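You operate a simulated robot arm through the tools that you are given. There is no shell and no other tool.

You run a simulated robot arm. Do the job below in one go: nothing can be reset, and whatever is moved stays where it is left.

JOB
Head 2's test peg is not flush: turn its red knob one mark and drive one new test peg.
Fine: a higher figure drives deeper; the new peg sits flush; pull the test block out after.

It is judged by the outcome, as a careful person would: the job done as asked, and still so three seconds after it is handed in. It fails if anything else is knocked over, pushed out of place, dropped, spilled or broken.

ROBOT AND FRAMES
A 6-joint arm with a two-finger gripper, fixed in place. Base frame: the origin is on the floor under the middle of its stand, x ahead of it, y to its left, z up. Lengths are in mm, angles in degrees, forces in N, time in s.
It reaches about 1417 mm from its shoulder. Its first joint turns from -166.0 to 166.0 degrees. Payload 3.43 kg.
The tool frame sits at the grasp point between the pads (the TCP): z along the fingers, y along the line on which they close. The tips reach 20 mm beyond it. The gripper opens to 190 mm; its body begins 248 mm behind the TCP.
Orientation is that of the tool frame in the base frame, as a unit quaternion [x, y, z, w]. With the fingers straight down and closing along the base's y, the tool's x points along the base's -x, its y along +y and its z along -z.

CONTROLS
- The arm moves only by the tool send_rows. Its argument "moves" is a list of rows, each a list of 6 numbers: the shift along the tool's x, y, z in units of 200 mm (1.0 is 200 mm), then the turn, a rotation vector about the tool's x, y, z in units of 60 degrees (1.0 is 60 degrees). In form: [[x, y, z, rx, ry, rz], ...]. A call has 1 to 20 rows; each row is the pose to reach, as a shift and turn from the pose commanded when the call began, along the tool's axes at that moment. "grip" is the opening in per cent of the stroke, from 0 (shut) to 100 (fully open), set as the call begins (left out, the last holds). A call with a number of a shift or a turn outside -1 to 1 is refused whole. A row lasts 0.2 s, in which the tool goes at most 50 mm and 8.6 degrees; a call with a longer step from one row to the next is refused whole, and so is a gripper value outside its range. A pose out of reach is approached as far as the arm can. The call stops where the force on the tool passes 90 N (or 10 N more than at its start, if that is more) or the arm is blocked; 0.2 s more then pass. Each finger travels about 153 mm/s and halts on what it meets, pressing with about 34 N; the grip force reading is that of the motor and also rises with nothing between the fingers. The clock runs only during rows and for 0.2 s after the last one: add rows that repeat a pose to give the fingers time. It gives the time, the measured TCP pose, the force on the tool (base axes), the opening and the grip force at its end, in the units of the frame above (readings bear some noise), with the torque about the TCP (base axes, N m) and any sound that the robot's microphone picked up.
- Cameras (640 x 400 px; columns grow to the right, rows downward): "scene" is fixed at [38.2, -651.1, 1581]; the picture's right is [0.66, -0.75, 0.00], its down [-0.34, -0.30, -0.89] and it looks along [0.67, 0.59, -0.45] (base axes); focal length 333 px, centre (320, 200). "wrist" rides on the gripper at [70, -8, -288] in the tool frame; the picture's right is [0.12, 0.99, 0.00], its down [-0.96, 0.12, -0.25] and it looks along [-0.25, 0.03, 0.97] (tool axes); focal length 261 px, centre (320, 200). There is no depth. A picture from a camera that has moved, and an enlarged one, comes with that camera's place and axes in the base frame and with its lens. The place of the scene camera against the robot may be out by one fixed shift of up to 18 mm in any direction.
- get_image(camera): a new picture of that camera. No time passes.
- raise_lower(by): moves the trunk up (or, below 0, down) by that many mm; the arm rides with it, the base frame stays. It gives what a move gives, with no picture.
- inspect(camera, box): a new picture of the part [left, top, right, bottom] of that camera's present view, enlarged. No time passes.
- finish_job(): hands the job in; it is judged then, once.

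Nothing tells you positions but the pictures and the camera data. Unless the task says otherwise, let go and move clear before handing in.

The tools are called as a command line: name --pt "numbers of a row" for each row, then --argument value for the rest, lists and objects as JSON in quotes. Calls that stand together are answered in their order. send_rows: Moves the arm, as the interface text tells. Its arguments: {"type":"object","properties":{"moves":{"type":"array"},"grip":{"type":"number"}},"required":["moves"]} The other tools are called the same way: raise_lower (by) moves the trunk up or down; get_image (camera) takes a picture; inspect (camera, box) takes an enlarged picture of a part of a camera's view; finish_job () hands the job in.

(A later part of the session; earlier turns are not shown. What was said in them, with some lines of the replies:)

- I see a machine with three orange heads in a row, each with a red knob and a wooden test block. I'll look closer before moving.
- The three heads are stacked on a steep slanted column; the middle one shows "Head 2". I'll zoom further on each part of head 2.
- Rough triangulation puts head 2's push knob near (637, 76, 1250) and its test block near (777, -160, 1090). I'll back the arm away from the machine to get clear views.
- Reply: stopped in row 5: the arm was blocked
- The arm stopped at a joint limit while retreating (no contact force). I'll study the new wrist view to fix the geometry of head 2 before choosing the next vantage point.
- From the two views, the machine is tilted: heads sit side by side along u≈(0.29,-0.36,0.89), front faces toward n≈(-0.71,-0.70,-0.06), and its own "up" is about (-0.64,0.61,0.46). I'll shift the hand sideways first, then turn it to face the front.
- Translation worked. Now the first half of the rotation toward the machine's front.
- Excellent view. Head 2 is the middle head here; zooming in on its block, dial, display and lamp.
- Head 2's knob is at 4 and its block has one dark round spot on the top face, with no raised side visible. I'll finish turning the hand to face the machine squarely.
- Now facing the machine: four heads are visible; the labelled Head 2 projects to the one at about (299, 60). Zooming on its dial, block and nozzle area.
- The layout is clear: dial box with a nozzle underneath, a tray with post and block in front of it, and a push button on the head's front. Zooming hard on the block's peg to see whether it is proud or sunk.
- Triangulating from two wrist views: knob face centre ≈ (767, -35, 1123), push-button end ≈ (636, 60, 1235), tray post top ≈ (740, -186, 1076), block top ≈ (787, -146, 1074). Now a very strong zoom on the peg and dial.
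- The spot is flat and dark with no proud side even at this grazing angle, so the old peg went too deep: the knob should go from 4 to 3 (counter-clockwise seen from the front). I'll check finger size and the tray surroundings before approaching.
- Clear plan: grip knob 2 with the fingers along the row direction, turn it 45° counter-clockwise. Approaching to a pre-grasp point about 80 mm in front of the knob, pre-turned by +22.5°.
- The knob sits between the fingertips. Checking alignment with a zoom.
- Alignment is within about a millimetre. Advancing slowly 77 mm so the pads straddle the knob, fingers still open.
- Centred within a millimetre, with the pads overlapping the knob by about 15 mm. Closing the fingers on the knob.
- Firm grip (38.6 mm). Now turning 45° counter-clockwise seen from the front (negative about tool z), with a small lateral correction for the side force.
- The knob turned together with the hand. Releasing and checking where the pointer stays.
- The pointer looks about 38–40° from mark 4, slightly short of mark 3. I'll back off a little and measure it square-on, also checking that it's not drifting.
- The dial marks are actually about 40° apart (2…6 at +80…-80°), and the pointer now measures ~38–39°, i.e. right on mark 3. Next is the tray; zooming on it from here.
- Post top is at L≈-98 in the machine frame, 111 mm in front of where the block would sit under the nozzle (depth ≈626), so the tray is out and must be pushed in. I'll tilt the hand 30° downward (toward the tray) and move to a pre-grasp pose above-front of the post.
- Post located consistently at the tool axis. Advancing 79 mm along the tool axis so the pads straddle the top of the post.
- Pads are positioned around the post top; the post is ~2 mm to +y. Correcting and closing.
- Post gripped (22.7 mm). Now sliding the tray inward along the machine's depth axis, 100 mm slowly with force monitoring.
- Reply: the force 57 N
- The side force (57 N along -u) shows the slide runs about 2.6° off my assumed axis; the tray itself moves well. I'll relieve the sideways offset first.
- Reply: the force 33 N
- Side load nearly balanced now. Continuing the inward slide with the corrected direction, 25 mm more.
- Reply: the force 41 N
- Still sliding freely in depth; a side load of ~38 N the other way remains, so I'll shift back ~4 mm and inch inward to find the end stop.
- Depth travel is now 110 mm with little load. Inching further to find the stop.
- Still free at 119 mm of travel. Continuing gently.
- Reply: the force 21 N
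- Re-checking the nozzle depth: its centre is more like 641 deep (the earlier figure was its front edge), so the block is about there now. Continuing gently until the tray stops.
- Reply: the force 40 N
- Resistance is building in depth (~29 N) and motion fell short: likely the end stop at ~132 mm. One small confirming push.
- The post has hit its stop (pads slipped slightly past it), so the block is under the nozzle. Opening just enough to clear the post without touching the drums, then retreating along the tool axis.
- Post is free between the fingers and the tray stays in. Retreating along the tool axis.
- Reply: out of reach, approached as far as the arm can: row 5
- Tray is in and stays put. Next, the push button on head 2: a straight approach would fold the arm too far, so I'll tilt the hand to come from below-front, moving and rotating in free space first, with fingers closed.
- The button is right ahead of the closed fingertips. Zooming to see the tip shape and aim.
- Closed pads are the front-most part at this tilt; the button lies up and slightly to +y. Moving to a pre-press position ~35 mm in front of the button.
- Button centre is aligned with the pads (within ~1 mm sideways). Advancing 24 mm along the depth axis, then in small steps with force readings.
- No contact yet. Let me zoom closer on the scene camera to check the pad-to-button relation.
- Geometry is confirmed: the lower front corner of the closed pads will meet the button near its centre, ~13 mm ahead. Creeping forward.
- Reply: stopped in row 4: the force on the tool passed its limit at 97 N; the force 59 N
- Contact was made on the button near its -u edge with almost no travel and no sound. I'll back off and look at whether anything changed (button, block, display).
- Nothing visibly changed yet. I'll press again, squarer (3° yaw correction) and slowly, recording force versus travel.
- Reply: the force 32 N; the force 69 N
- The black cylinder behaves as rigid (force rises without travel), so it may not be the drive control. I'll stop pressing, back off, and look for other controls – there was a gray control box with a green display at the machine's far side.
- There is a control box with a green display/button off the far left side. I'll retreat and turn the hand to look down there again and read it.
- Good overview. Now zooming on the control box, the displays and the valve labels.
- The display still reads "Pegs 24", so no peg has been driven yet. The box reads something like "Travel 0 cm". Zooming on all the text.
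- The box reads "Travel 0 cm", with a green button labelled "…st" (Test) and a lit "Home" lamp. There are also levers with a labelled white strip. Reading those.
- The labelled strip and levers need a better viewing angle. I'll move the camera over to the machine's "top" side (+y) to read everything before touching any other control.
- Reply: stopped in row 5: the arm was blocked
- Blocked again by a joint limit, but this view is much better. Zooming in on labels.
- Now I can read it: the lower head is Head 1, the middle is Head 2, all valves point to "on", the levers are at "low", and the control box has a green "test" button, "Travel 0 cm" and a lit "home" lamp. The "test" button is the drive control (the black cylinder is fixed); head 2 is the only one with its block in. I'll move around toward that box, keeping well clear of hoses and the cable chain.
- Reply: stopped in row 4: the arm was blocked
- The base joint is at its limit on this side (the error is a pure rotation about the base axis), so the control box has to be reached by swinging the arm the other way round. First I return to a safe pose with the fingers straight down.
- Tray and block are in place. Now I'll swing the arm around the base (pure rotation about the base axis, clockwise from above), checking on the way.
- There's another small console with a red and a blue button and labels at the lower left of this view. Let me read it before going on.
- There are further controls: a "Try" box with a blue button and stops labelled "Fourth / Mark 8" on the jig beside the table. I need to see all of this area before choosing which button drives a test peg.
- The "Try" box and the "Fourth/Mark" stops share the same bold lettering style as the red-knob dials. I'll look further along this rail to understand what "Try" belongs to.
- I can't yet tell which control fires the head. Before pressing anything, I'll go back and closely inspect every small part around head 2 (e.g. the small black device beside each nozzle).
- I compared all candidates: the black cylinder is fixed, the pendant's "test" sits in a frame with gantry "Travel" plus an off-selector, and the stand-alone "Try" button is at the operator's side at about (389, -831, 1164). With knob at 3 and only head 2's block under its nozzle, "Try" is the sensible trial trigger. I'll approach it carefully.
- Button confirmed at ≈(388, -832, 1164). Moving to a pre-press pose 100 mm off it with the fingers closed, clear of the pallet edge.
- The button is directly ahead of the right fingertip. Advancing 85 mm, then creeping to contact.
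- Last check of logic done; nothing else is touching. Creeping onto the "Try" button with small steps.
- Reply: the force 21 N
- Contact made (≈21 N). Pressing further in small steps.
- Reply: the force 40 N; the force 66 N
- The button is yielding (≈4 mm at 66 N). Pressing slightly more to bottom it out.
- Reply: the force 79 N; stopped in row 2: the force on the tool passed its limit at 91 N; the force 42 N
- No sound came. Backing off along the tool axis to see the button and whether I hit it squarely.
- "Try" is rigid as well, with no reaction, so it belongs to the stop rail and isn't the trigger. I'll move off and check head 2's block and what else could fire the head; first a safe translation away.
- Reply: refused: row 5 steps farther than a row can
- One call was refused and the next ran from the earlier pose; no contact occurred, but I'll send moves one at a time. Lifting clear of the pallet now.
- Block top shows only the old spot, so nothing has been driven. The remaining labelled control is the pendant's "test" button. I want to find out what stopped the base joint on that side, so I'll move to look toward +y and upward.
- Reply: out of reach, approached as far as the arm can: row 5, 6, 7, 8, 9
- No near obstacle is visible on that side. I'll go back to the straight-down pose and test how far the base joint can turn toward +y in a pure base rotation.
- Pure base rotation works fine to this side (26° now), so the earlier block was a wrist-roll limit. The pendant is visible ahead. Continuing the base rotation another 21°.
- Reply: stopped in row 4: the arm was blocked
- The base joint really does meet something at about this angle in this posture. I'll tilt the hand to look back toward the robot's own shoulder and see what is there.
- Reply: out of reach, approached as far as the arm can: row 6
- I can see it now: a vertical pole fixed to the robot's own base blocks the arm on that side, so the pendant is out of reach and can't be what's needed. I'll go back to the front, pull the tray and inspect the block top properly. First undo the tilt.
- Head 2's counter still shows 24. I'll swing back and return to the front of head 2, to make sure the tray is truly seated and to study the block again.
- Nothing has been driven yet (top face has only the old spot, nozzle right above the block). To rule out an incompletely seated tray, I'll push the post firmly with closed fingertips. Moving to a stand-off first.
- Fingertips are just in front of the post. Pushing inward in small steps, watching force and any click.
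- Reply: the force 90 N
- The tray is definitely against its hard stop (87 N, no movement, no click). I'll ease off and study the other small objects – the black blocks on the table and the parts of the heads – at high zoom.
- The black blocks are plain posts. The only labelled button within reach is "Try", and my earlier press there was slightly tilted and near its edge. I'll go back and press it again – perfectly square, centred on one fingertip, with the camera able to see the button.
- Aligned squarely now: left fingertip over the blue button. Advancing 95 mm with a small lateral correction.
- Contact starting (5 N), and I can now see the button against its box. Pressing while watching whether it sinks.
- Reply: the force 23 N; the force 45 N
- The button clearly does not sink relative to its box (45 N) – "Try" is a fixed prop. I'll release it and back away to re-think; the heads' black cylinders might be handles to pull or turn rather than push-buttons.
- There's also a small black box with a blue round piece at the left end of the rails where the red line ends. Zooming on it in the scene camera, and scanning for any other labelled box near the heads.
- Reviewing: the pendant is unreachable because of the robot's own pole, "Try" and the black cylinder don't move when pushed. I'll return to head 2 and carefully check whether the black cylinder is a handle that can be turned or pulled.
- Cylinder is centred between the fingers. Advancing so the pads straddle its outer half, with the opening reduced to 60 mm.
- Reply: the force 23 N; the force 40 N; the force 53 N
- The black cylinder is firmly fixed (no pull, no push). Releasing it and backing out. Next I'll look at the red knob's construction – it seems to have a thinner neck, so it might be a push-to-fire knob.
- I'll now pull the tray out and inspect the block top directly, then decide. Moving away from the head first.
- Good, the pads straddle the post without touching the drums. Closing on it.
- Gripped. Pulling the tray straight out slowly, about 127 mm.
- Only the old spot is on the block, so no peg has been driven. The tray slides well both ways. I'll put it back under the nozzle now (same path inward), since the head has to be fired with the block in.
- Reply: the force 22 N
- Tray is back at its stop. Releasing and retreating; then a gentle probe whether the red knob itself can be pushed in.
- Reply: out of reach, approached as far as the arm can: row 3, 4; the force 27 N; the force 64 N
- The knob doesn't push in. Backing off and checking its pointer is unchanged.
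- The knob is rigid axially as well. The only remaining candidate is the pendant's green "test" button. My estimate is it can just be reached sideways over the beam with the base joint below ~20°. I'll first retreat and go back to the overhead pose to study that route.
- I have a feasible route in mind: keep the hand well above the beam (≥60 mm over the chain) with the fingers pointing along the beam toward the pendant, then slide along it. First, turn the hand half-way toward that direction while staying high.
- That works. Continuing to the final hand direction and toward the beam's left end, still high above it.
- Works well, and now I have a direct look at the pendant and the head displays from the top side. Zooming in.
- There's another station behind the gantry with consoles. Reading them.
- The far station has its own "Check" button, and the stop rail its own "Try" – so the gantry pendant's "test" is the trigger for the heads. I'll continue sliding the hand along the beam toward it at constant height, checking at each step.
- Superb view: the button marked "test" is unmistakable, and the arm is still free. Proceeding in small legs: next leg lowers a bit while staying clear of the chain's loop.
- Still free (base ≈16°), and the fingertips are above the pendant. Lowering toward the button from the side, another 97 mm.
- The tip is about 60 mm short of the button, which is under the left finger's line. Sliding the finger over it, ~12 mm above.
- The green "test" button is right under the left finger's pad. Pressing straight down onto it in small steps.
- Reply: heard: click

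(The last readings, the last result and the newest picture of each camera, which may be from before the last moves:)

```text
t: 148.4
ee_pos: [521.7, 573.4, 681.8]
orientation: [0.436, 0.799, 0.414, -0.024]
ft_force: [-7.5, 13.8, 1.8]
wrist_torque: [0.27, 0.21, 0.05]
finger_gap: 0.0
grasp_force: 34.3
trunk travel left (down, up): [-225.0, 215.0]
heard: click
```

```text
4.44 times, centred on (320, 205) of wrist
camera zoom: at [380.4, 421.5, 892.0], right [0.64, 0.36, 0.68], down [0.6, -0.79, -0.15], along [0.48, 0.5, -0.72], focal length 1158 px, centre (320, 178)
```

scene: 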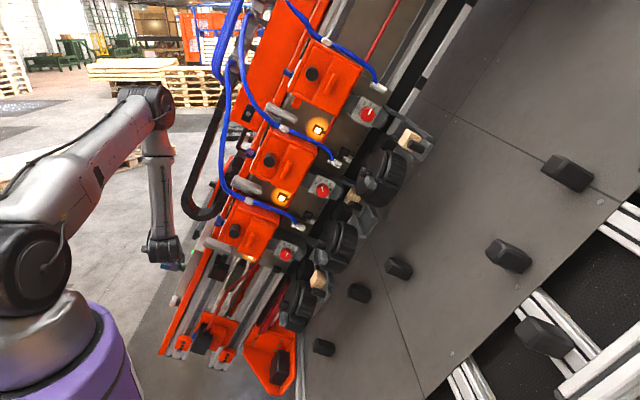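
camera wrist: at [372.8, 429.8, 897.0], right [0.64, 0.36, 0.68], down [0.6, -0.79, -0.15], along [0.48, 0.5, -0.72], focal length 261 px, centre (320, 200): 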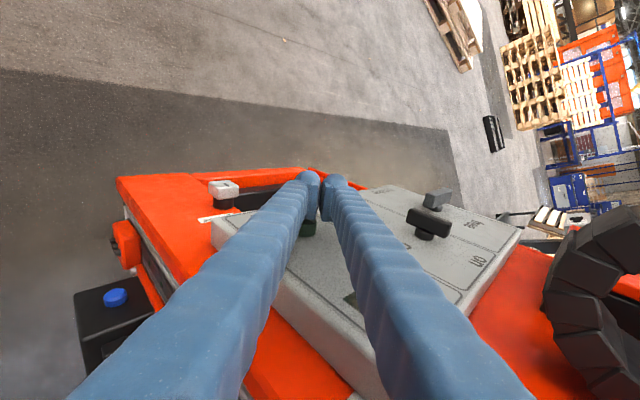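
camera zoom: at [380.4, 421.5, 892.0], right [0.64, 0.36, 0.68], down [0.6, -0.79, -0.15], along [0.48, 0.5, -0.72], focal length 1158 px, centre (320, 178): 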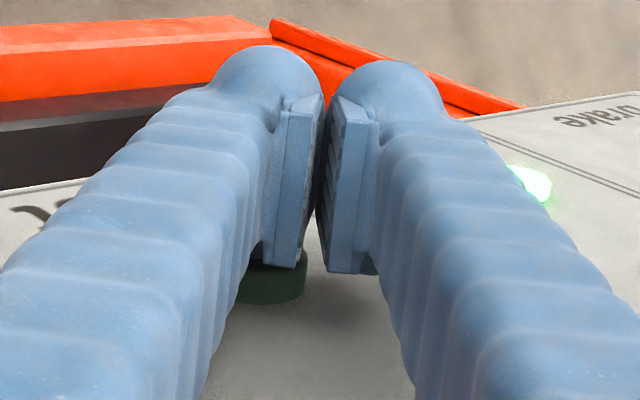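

A click was heard – the "test" button works. Lifting off it immediately (only one press) and retreating the way I came.

send_rows --pt "0.03 0 0 0 0 0" --pt "0.065 0 0 0 0 0" --pt "0.068 0.035 -0.059 0 0 0" --pt "0.071 0.07 -0.118 0 0 0" --pt "0.073 0.105 -0.176 0 0 0" --pt "0.075 0.14 -0.235 0 0 0"

get_image --camera "wrist"

inspect --camera "scene" --box '[320, 180, 380, 230]'

get_image --camera "scene"

```text
t: 149.8
ee_pos: [520.8, 557.6, 737.9]
orientation: [0.437, 0.798, 0.413, -0.024]
ft_force: [-0.5, 0.5, -0.7]
wrist_torque: [-0.01, 0.01, 0.0]
finger_gap: 0.2
grasp_force: 34.4
trunk travel left (down, up): [-225.0, 215.0]
```

```text
taken
camera wrist: at [377.9, 406.8, 947.2], right [0.64, 0.36, 0.68], down [0.6, -0.79, -0.15], along [0.49, 0.5, -0.72], focal length 261 px, centre (320, 200)
```

wrist: 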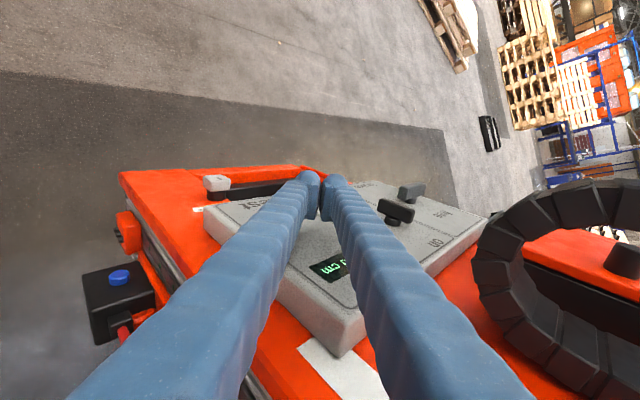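

```text
8.00 times, centred on (350, 205) of scene
camera zoom: at [38.2, -651.1, 1581.0], right [0.66, -0.75, 0.0], down [-0.34, -0.3, -0.89], along [0.67, 0.59, -0.45], focal length 2661 px, centre (80, 160)
```

zoom: 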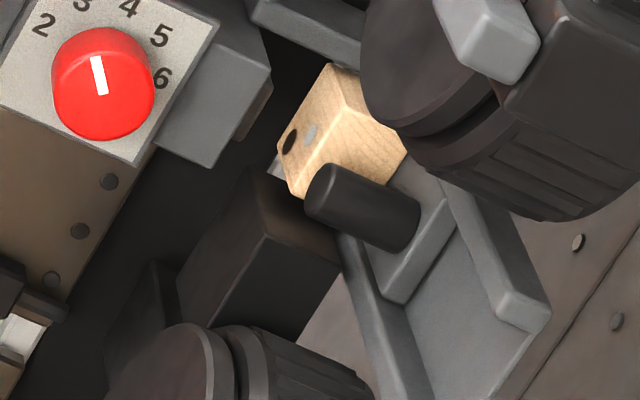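

```text
taken
```

scene: 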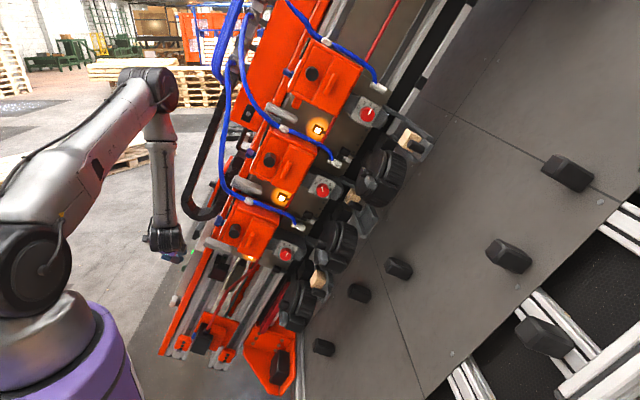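

A new light-coloured peg now shows on head 2's block, next to the old dark spot. Zooming in to check it's flush, and that other heads are unaffected.

inspect --camera "scene" --box '[344, 188, 364, 204]'

inspect --camera "scene" --box '[390, 120, 440, 160]'

inspect --camera "scene" --box '[295, 255, 345, 300]'

```text
16.00 times, centred on (354, 196) of scene
camera zoom: at [38.2, -651.1, 1581.0], right [0.66, -0.75, 0.0], down [-0.34, -0.3, -0.89], along [0.67, 0.59, -0.45], focal length 5322 px, centre (-224, 264)
```

zoom: 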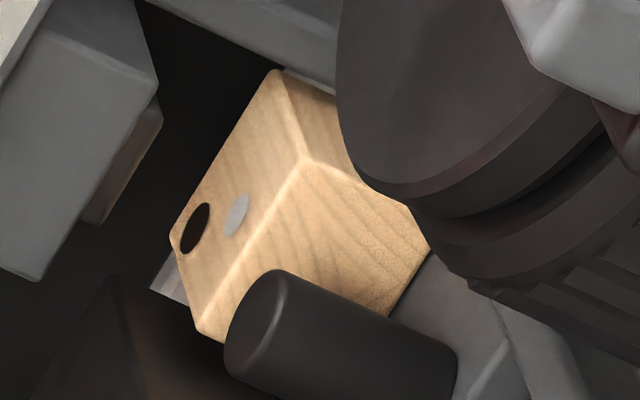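

```text
10.00 times, centred on (415, 140) of scene
camera zoom: at [38.2, -651.1, 1581.0], right [0.66, -0.75, 0.0], down [-0.34, -0.3, -0.89], along [0.67, 0.59, -0.45], focal length 3326 px, centre (-630, 800)
```

zoom: 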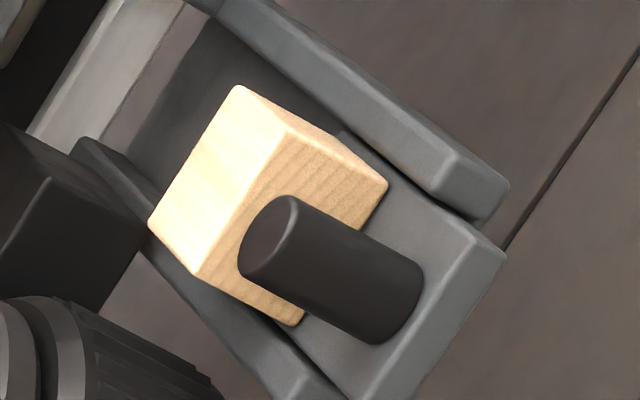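

```text
8.89 times, centred on (320, 278) of scene
camera zoom: at [38.2, -651.1, 1581.0], right [0.66, -0.75, 0.0], down [-0.34, -0.3, -0.89], along [0.67, 0.59, -0.45], focal length 2956 px, centre (320, -489)
```

zoom: 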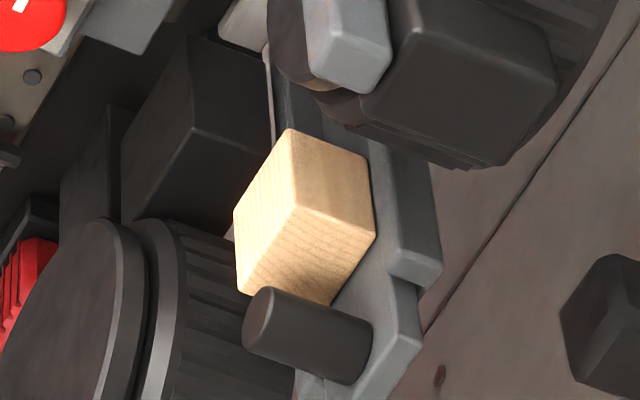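

The new peg is a flush disc and the neighbouring blocks are unchanged. Now returning along the same safe route to pull the test block out.

send_rows --pt "0.0625 0.06 -0.0845 0 0 0" --pt "0.125 0.121 -0.169 0 0 0" --pt "0.1875 0.181 -0.2535 0 0 0" --pt "0.25 0.2415 -0.338 0 0 0"

send_rows --pt "0.034 0.107 -0.111 0 0 0" --pt "0.068 0.214 -0.221 0 0 0" --pt "0.102 0.321 -0.332 0 0 0" --pt "0.1355 0.428 -0.4425 0 0 0"

send_rows --pt "0.045 0.113 -0.098 0 0 0" --pt "0.09 0.227 -0.196 0 0 0" --pt "0.13 0.34 -0.294 0 0 0" --pt "0.168 0.453 -0.392 0 0 0" --pt "0.199 0.5665 -0.4905 0 0 0"

```text
t: 150.8
ee_pos: [501.6, 560.2, 832.4]
orientation: [0.436, 0.798, 0.414, -0.024]
ft_force: [0.5, 0.9, 0.1]
wrist_torque: [0.0, -0.02, -0.01]
finger_gap: 0.0
grasp_force: 34.4
trunk travel left (down, up): [-225.0, 215.0]
```

```text
t: 151.8
ee_pos: [515.9, 538.8, 955.7]
orientation: [0.436, 0.799, 0.412, -0.025]
ft_force: [-0.4, 1.0, -0.1]
wrist_torque: [-0.02, 0.02, 0.0]
finger_gap: 0.0
grasp_force: 34.2
trunk travel left (down, up): [-225.0, 215.0]
```

```text
t: 153.0
ee_pos: [542.8, 532.2, 1107.8]
orientation: [0.437, 0.799, 0.413, -0.025]
ft_force: [0.4, 0.1, -0.4]
wrist_torque: [-0.03, 0.0, 0.0]
finger_gap: 0.0
grasp_force: 34.3
trunk travel left (down, up): [-225.0, 215.0]
```

Back at the earlier waypoints exactly. Continuing the reverse path.

send_rows --pt "-0.009 0.114 -0.12 0 0 0" --pt "-0.019 0.227 -0.241 0 0 0" --pt "-0.028 0.341 -0.361 0 0 0" --pt "-0.037 0.455 -0.482 0 0 0" --pt "-0.0465 0.5685 -0.6025 0 0 0"

send_rows --pt "-0.009 0.114 -0.12 0 0 0" --pt "-0.019 0.227 -0.241 0 0 0" --pt "-0.028 0.341 -0.361 0 0 0" --pt "-0.037 0.455 -0.482 0 0 0" --pt "-0.0465 0.5685 -0.6025 0 0 0"

```text
t: 154.2
ee_pos: [591.7, 477.3, 1255.2]
orientation: [0.437, 0.799, 0.413, -0.025]
ft_force: [0.4, -0.3, -0.1]
wrist_torque: [0.01, 0.03, -0.04]
finger_gap: 0.0
grasp_force: 33.7
trunk travel left (down, up): [-225.0, 215.0]
```

```text
t: 155.4
ee_pos: [641.5, 417.9, 1403.3]
orientation: [0.438, 0.798, 0.414, -0.025]
ft_force: [-0.8, -0.9, -0.5]
wrist_torque: [0.0, 0.0, 0.05]
finger_gap: 0.2
grasp_force: 34.1
trunk travel left (down, up): [-225.0, 215.0]
```

send_rows --pt "-0.045 -0.06 -0.18 0.084 -0.0048 -0.089" --pt "-0.1 -0.125 -0.35 0.168 -0.0096 -0.178" --pt "-0.16 -0.19 -0.515 0.252 -0.0143 -0.267" --pt "-0.228 -0.258 -0.675 0.336 -0.0191 -0.356" --pt "-0.296 -0.325 -0.833 0.4202 -0.0239 -0.4452"

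```text
t: 156.6
ee_pos: [574.6, 246.5, 1447.5]
orientation: [0.231, 0.948, 0.219, -0.013]
ft_force: [0.4, -0.1, 0.5]
wrist_torque: [0.0, 0.01, 0.02]
finger_gap: 0.0
grasp_force: 34.8
trunk travel left (down, up): [-225.0, 215.0]
```

send_rows --pt "-0.05 -0.178 -0.055 0.085 -0.005 -0.0894" --pt "-0.105 -0.357 -0.105 0.17 -0.01 -0.1788" --pt "-0.165 -0.535 -0.145 0.254 -0.0147 -0.2682" --pt "-0.228 -0.713 -0.178 0.339 -0.0196 -0.3576" --pt "-0.294 -0.8915 -0.2 0.424 -0.0245 -0.447"

```text
t: 157.8
ee_pos: [545.3, 60.6, 1406.1]
orientation: [0.001, 1.0, 0.001, -0.001]
ft_force: [-0.5, 0.2, 0.2]
wrist_torque: [0.01, -0.02, 0.03]
finger_gap: 0.0
grasp_force: 34.3
trunk travel left (down, up): [-225.0, 215.0]
```

send_rows --pt "0.02 -0.18 0.01 0 0 0" --pt "0.04 -0.36 0.02 0 0 0" --pt "0.06 -0.54 0.03 0 0 0" --pt "0.08 -0.72 0.04 0 0 0" --pt "0.09 -0.88 0.05 0 0 0"

```text
t: 159.0
ee_pos: [526.4, -115.4, 1392.7]
orientation: [0.001, 1.0, 0.001, -0.001]
ft_force: [-0.4, 0.3, 0.9]
wrist_torque: [0.02, -0.02, -0.02]
finger_gap: 0.0
grasp_force: 33.9
trunk travel left (down, up): [-225.0, 215.0]
```

send_rows --pt "-0.032 -0.038 0.016 -0.0925 -0.0403 0.0935" --pt "-0.064 -0.075 0.032 -0.185 -0.0805 0.187" --pt "-0.096 -0.113 0.049 -0.2776 -0.1208 0.2804" --pt "-0.127 -0.151 0.065 -0.3701 -0.161 0.3739" --pt "-0.159 -0.188 0.081 -0.4626 -0.2013 0.4674" --pt "-0.191 -0.226 0.097 -0.5552 -0.2415 0.5608" --pt "-0.223 -0.2635 0.1135 -0.6477 -0.2818 0.6543"

```text
t: 160.6
ee_pos: [572.7, -166.7, 1371.2]
orientation: [0.33, 0.874, 0.327, 0.142]
ft_force: [-0.6, 0.2, 0.5]
wrist_torque: [0.04, -0.02, 0.0]
finger_gap: 0.0
grasp_force: 34.1
trunk travel left (down, up): [-225.0, 215.0]
```

send_rows --pt "-0.1 -0.111 0.136 -0.093 -0.0404 0.0941" --pt "-0.199 -0.222 0.272 -0.186 -0.0807 0.1883" --pt "-0.299 -0.333 0.408 -0.279 -0.1211 0.2824" --pt "-0.399 -0.444 0.544 -0.372 -0.1614 0.3766" --pt "-0.499 -0.555 0.68 -0.465 -0.2018 0.4707" --pt "-0.598 -0.666 0.816 -0.558 -0.2421 0.5649" --pt "-0.698 -0.7765 0.952 -0.651 -0.2825 0.659" --grip 21

get_image --camera "wrist"

inspect --camera "wrist" --box '[270, 60, 350, 150]'

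```text
t: 162.2
ee_pos: [688.6, -257.6, 1128.9]
orientation: [0.579, 0.527, 0.57, 0.248]
ft_force: [0.3, 0.1, 0.2]
wrist_torque: [-0.02, 0.0, 0.0]
finger_gap: 40.1
grasp_force: 0.1
trunk travel left (down, up): [-225.0, 215.0]
```

```text
taken
camera wrist: at [406.4, -284.0, 1212.9], right [0.3, -0.21, 0.93], down [0.01, -0.97, -0.22], along [0.95, 0.08, -0.29], focal length 261 px, centre (320, 200)
```

wrist: 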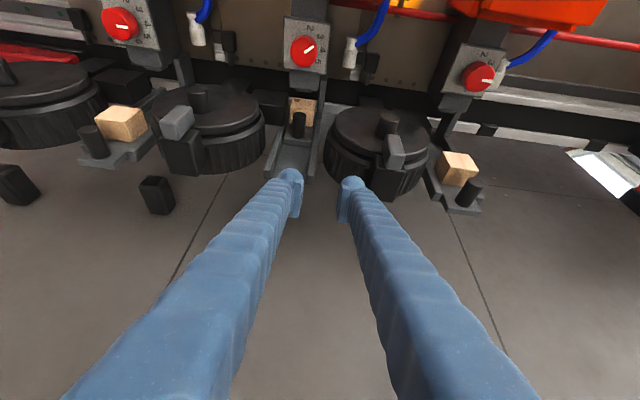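

```text
4.44 times, centred on (310, 105) of wrist
camera zoom: at [406.4, -284.0, 1212.9], right [0.3, -0.21, 0.93], down [0.01, -0.97, -0.22], along [0.95, 0.08, -0.29], focal length 1158 px, centre (364, 622)
```

zoom: 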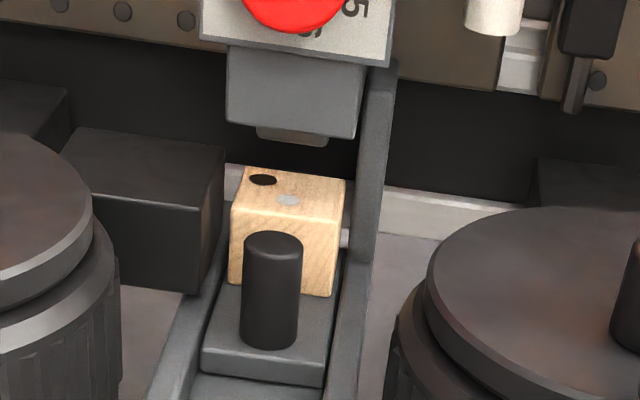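

New peg is visible on the block. Approaching the tray post as before.

send_rows --pt "0.119 -0.0615 0.1295 0 0 0" --pt "0.238 -0.123 0.259 0 0 0" --pt "0.357 -0.1845 0.3885 0 0 0" --pt "0.4765 -0.246 0.518 0 0 0" --pt "0.4765 -0.246 0.518 0 0 0"

inspect --camera "wrist" --box '[260, 110, 380, 230]'

```text
t: 163.4
ee_pos: [747.1, -123.1, 1100.0]
orientation: [0.578, 0.529, 0.57, 0.247]
ft_force: [0.1, 0.7, -0.2]
wrist_torque: [-0.03, 0.07, -0.09]
finger_gap: 40.0
grasp_force: 0.0
trunk travel left (down, up): [-225.0, 215.0]
```

```text
3.33 times, centred on (320, 170) of wrist
camera zoom: at [463.9, -150.0, 1185.0], right [0.3, -0.21, 0.93], down [0.01, -0.97, -0.22], along [0.95, 0.08, -0.29], focal length 869 px, centre (320, 300)
```

zoom: 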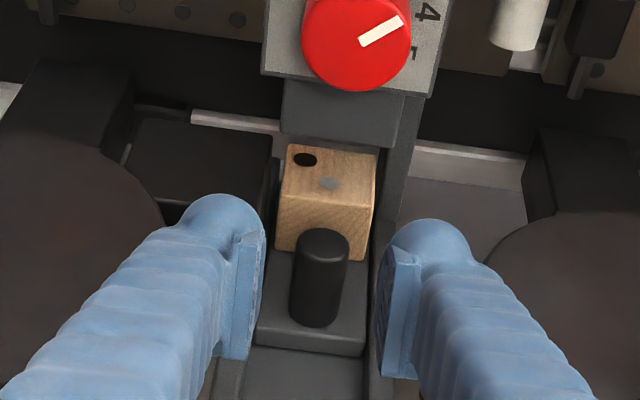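

Same aligned position as before. Advancing 80 mm to straddle the post, then gripping.

send_rows --pt "0 0 0.1 0 0 0" --pt "0 0 0.2 0 0 0" --pt "0 0 0.3 0 0 0" --pt "0 0 0.37 0 0 0" --pt "0 0 0.4 0 0 0" --pt "0 0 0.4 0 0 0"

send_rows --pt "0 0 0 0 0 0" --pt "0 0 0 0 0 0" --pt "0 0 0 0 0 0" --grip 0

inspect --camera "wrist" --box '[260, 110, 380, 230]'

```text
t: 164.8
ee_pos: [820.9, -97.1, 1080.5]
orientation: [0.578, 0.529, 0.57, 0.247]
ft_force: [-0.7, -0.1, 0.9]
wrist_torque: [-0.01, 0.0, 0.02]
finger_gap: 39.7
grasp_force: 0.0
trunk travel left (down, up): [-225.0, 215.0]
```

```text
t: 165.6
ee_pos: [820.4, -98.4, 1083.2]
orientation: [0.576, 0.529, 0.571, 0.248]
ft_force: [10.3, -6.5, 15.5]
wrist_torque: [0.01, -0.05, -0.12]
finger_gap: 22.6
grasp_force: 45.4
trunk travel left (down, up): [-225.0, 215.0]
```

```text
3.33 times, centred on (320, 170) of wrist
camera zoom: at [538.2, -125.6, 1166.6], right [0.3, -0.21, 0.93], down [0.01, -0.97, -0.22], along [0.95, 0.08, -0.29], focal length 869 px, centre (320, 300)
```

zoom: 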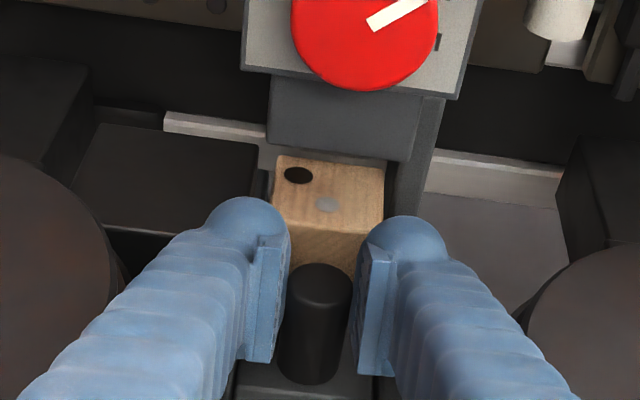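

Gripped. Pulling the tray with the test block fully out, slowly.

send_rows --pt "-0.01 0 -0.0173 0 0 0" --pt "-0.03 0 -0.052 0 0 0" --pt "-0.06 0 -0.104 0 0 0" --pt "-0.09 0 -0.156 0 0 0" --pt "-0.12 0 -0.208 0 0 0" --pt "-0.15 0 -0.26 0 0 0" --pt "-0.18 0 -0.312 0 0 0" --pt "-0.21 0 -0.364 0 0 0" --pt "-0.24 0 -0.416 0 0 0" --pt "-0.27 0 -0.468 0 0 0" --pt "-0.295 0 -0.511 0 0 0" --pt "-0.3125 0 -0.541 0 0 0" --pt "-0.3225 0 -0.5586 0 0 0" --pt "-0.3225 0 -0.5586 0 0 0"

inspect --camera "wrist" --box '[260, 110, 380, 230]'

inspect --camera "scene" --box '[330, 185, 390, 235]'

```text
t: 168.6
ee_pos: [729.3, -191.8, 1081.9]
orientation: [0.577, 0.529, 0.571, 0.247]
ft_force: [0.7, 4.9, 18.7]
wrist_torque: [0.16, -0.13, 0.15]
finger_gap: 22.8
grasp_force: 45.4
trunk travel left (down, up): [-225.0, 215.0]
```

```text
3.33 times, centred on (320, 170) of wrist
camera zoom: at [446.9, -217.9, 1166.9], right [0.3, -0.21, 0.93], down [0.01, -0.97, -0.22], along [0.95, 0.08, -0.29], focal length 869 px, centre (320, 300)
```

zoom: 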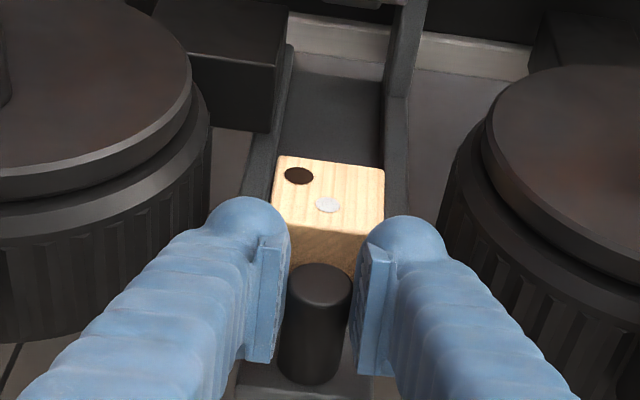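

```text
8.00 times, centred on (360, 210) of scene
camera zoom: at [38.2, -651.1, 1581.0], right [0.66, -0.75, 0.0], down [-0.34, -0.3, -0.89], along [0.67, 0.59, -0.45], focal length 2661 px, centre (0, 120)
```

zoom: 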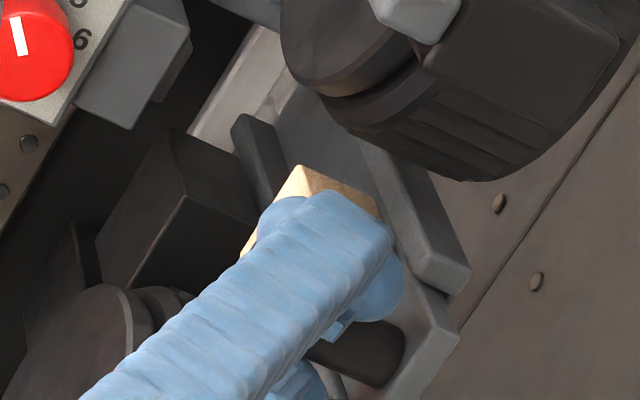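

The block is out, the new peg flush. Opening the fingers and backing clear.

send_rows --pt "0 0 0 0 0 0" --pt "0 0 0 0 0 0" --grip 35

send_rows --pt "0 0 -0.08 0 0 0" --pt "0 0 -0.2 0 0 0" --pt "0.02 0.05 -0.36 0 0 0" --pt "0.02 0.12 -0.54 0 0 0" --pt "-0.05 0.25 -0.68 0 0 0" --pt "-0.15 0.4 -0.8 0 0 0"

get_image --camera "wrist"

get_image --camera "scene"

```text
t: 169.2
ee_pos: [730.5, -192.5, 1081.1]
orientation: [0.578, 0.529, 0.57, 0.248]
ft_force: [0.0, -0.8, 0.3]
wrist_torque: [0.01, 0.0, -0.04]
finger_gap: 66.1
grasp_force: 0.1
trunk travel left (down, up): [-225.0, 215.0]
```

```text
t: 170.6
ee_pos: [615.9, -293.3, 1179.0]
orientation: [0.578, 0.529, 0.57, 0.247]
ft_force: [0.2, -0.7, -0.1]
wrist_torque: [0.01, -0.01, -0.01]
finger_gap: 66.3
grasp_force: 0.0
trunk travel left (down, up): [-225.0, 215.0]
```

```text
taken
camera wrist: at [332.6, -319.6, 1262.5], right [0.3, -0.21, 0.93], down [0.01, -0.97, -0.22], along [0.95, 0.08, -0.29], focal length 261 px, centre (320, 200)
```

wrist: 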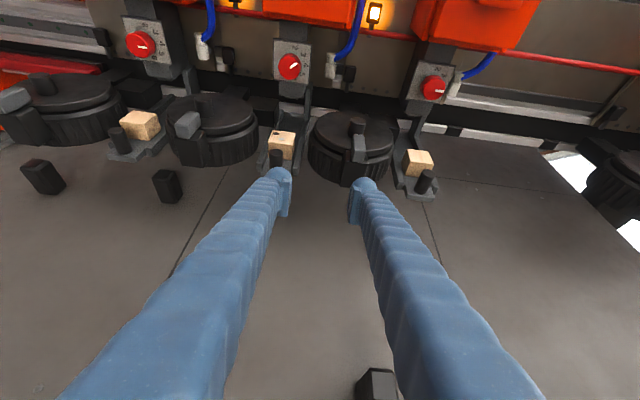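

```text
taken
```

scene: 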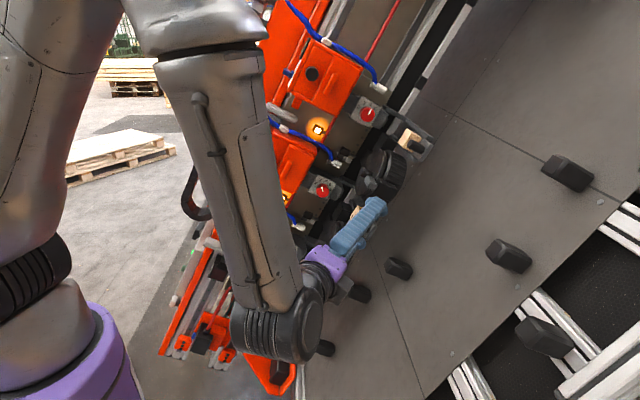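

All three trays are lined up in the out position again. Final close check of head 2's dial and block, and the neighbours.

inspect --camera "wrist" --box '[255, 115, 305, 180]'

inspect --camera "wrist" --box '[270, 35, 320, 90]'

inspect --camera "wrist" --box '[90, 15, 220, 170]'

inspect --camera "wrist" --box '[380, 55, 480, 205]'

```text
6.15 times, centred on (280, 148) of wrist
camera zoom: at [332.6, -319.6, 1262.5], right [0.3, -0.21, 0.93], down [0.01, -0.97, -0.22], along [0.95, 0.08, -0.29], focal length 1604 px, centre (566, 523)
```

zoom: 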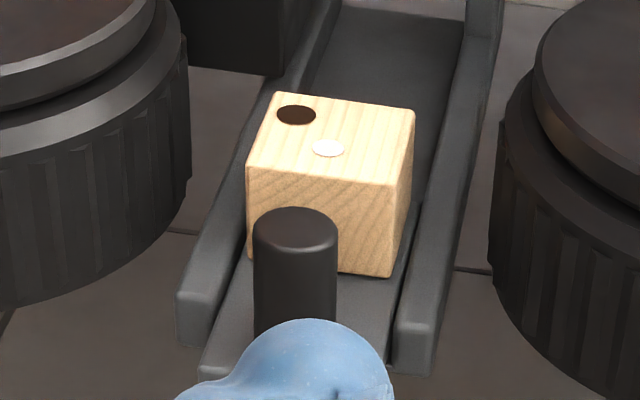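

```text
7.27 times, centred on (295, 62) of wrist
camera zoom: at [332.6, -319.6, 1262.5], right [0.3, -0.21, 0.93], down [0.01, -0.97, -0.22], along [0.95, 0.08, -0.29], focal length 1896 px, centre (502, 1200)
```

zoom: 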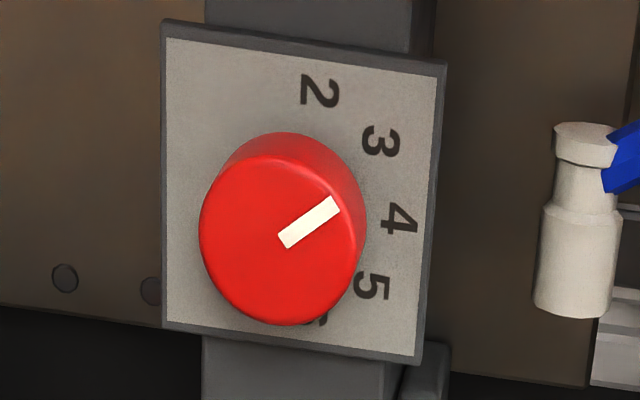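

```text
2.58 times, centred on (155, 92) of wrist
camera zoom: at [332.6, -319.6, 1262.5], right [0.3, -0.21, 0.93], down [0.01, -0.97, -0.22], along [0.95, 0.08, -0.29], focal length 673 px, centre (746, 477)
```

zoom: 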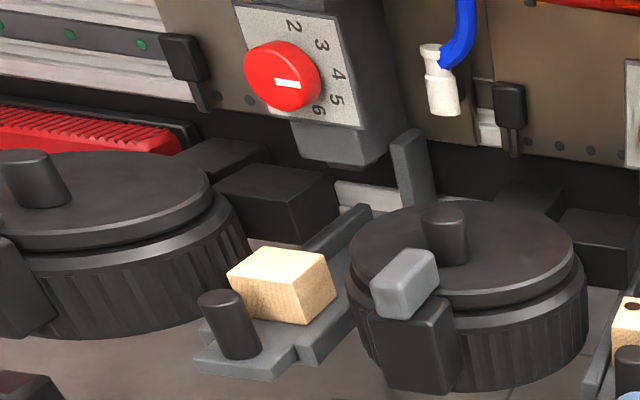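

```text
2.67 times, centred on (430, 130) of wrist
camera zoom: at [332.6, -319.6, 1262.5], right [0.3, -0.21, 0.93], down [0.01, -0.97, -0.22], along [0.95, 0.08, -0.29], focal length 695 px, centre (27, 387)
```

zoom: 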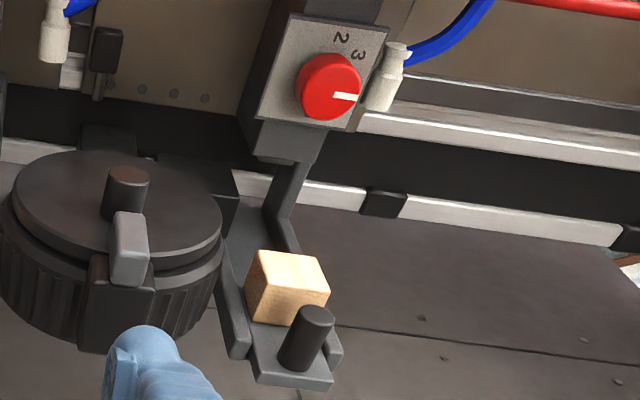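

Head 2's knob is on mark 3, one mark lower. One new peg sits flush in its block, the block is pulled out, the neighbouring heads look unchanged and the arm is clear. Handing in.

finish_job

```text
The job is handed in.
```

Head 2 is set. I turned its red knob one mark down, from 4 to 3. One new test peg is driven and sits flush, and the test block is pulled back out.

- **Direction:** the old peg had gone in too deep (a dark sunken spot with no raised edge), so the lower figure was the right way to turn.
- **Firing:** I pressed the green "test" button on the gantry pendant once, heard it click, and saw the new peg next to the old one. The blocks on heads 1 and 3 still show no new pegs. I couldn't see head 4's.
- **Before finding that button:** I pushed the black cylinder on head 2 and the blue "Try" button, up to about 90 N each. I also pulled and twisted the cylinder and pressed on the red knob. None of them moved or did anything, and the knob stayed on its mark. I also slid the test block out and back in once to check it before firing.

I let go of the tray and moved the arm clear before handing in.
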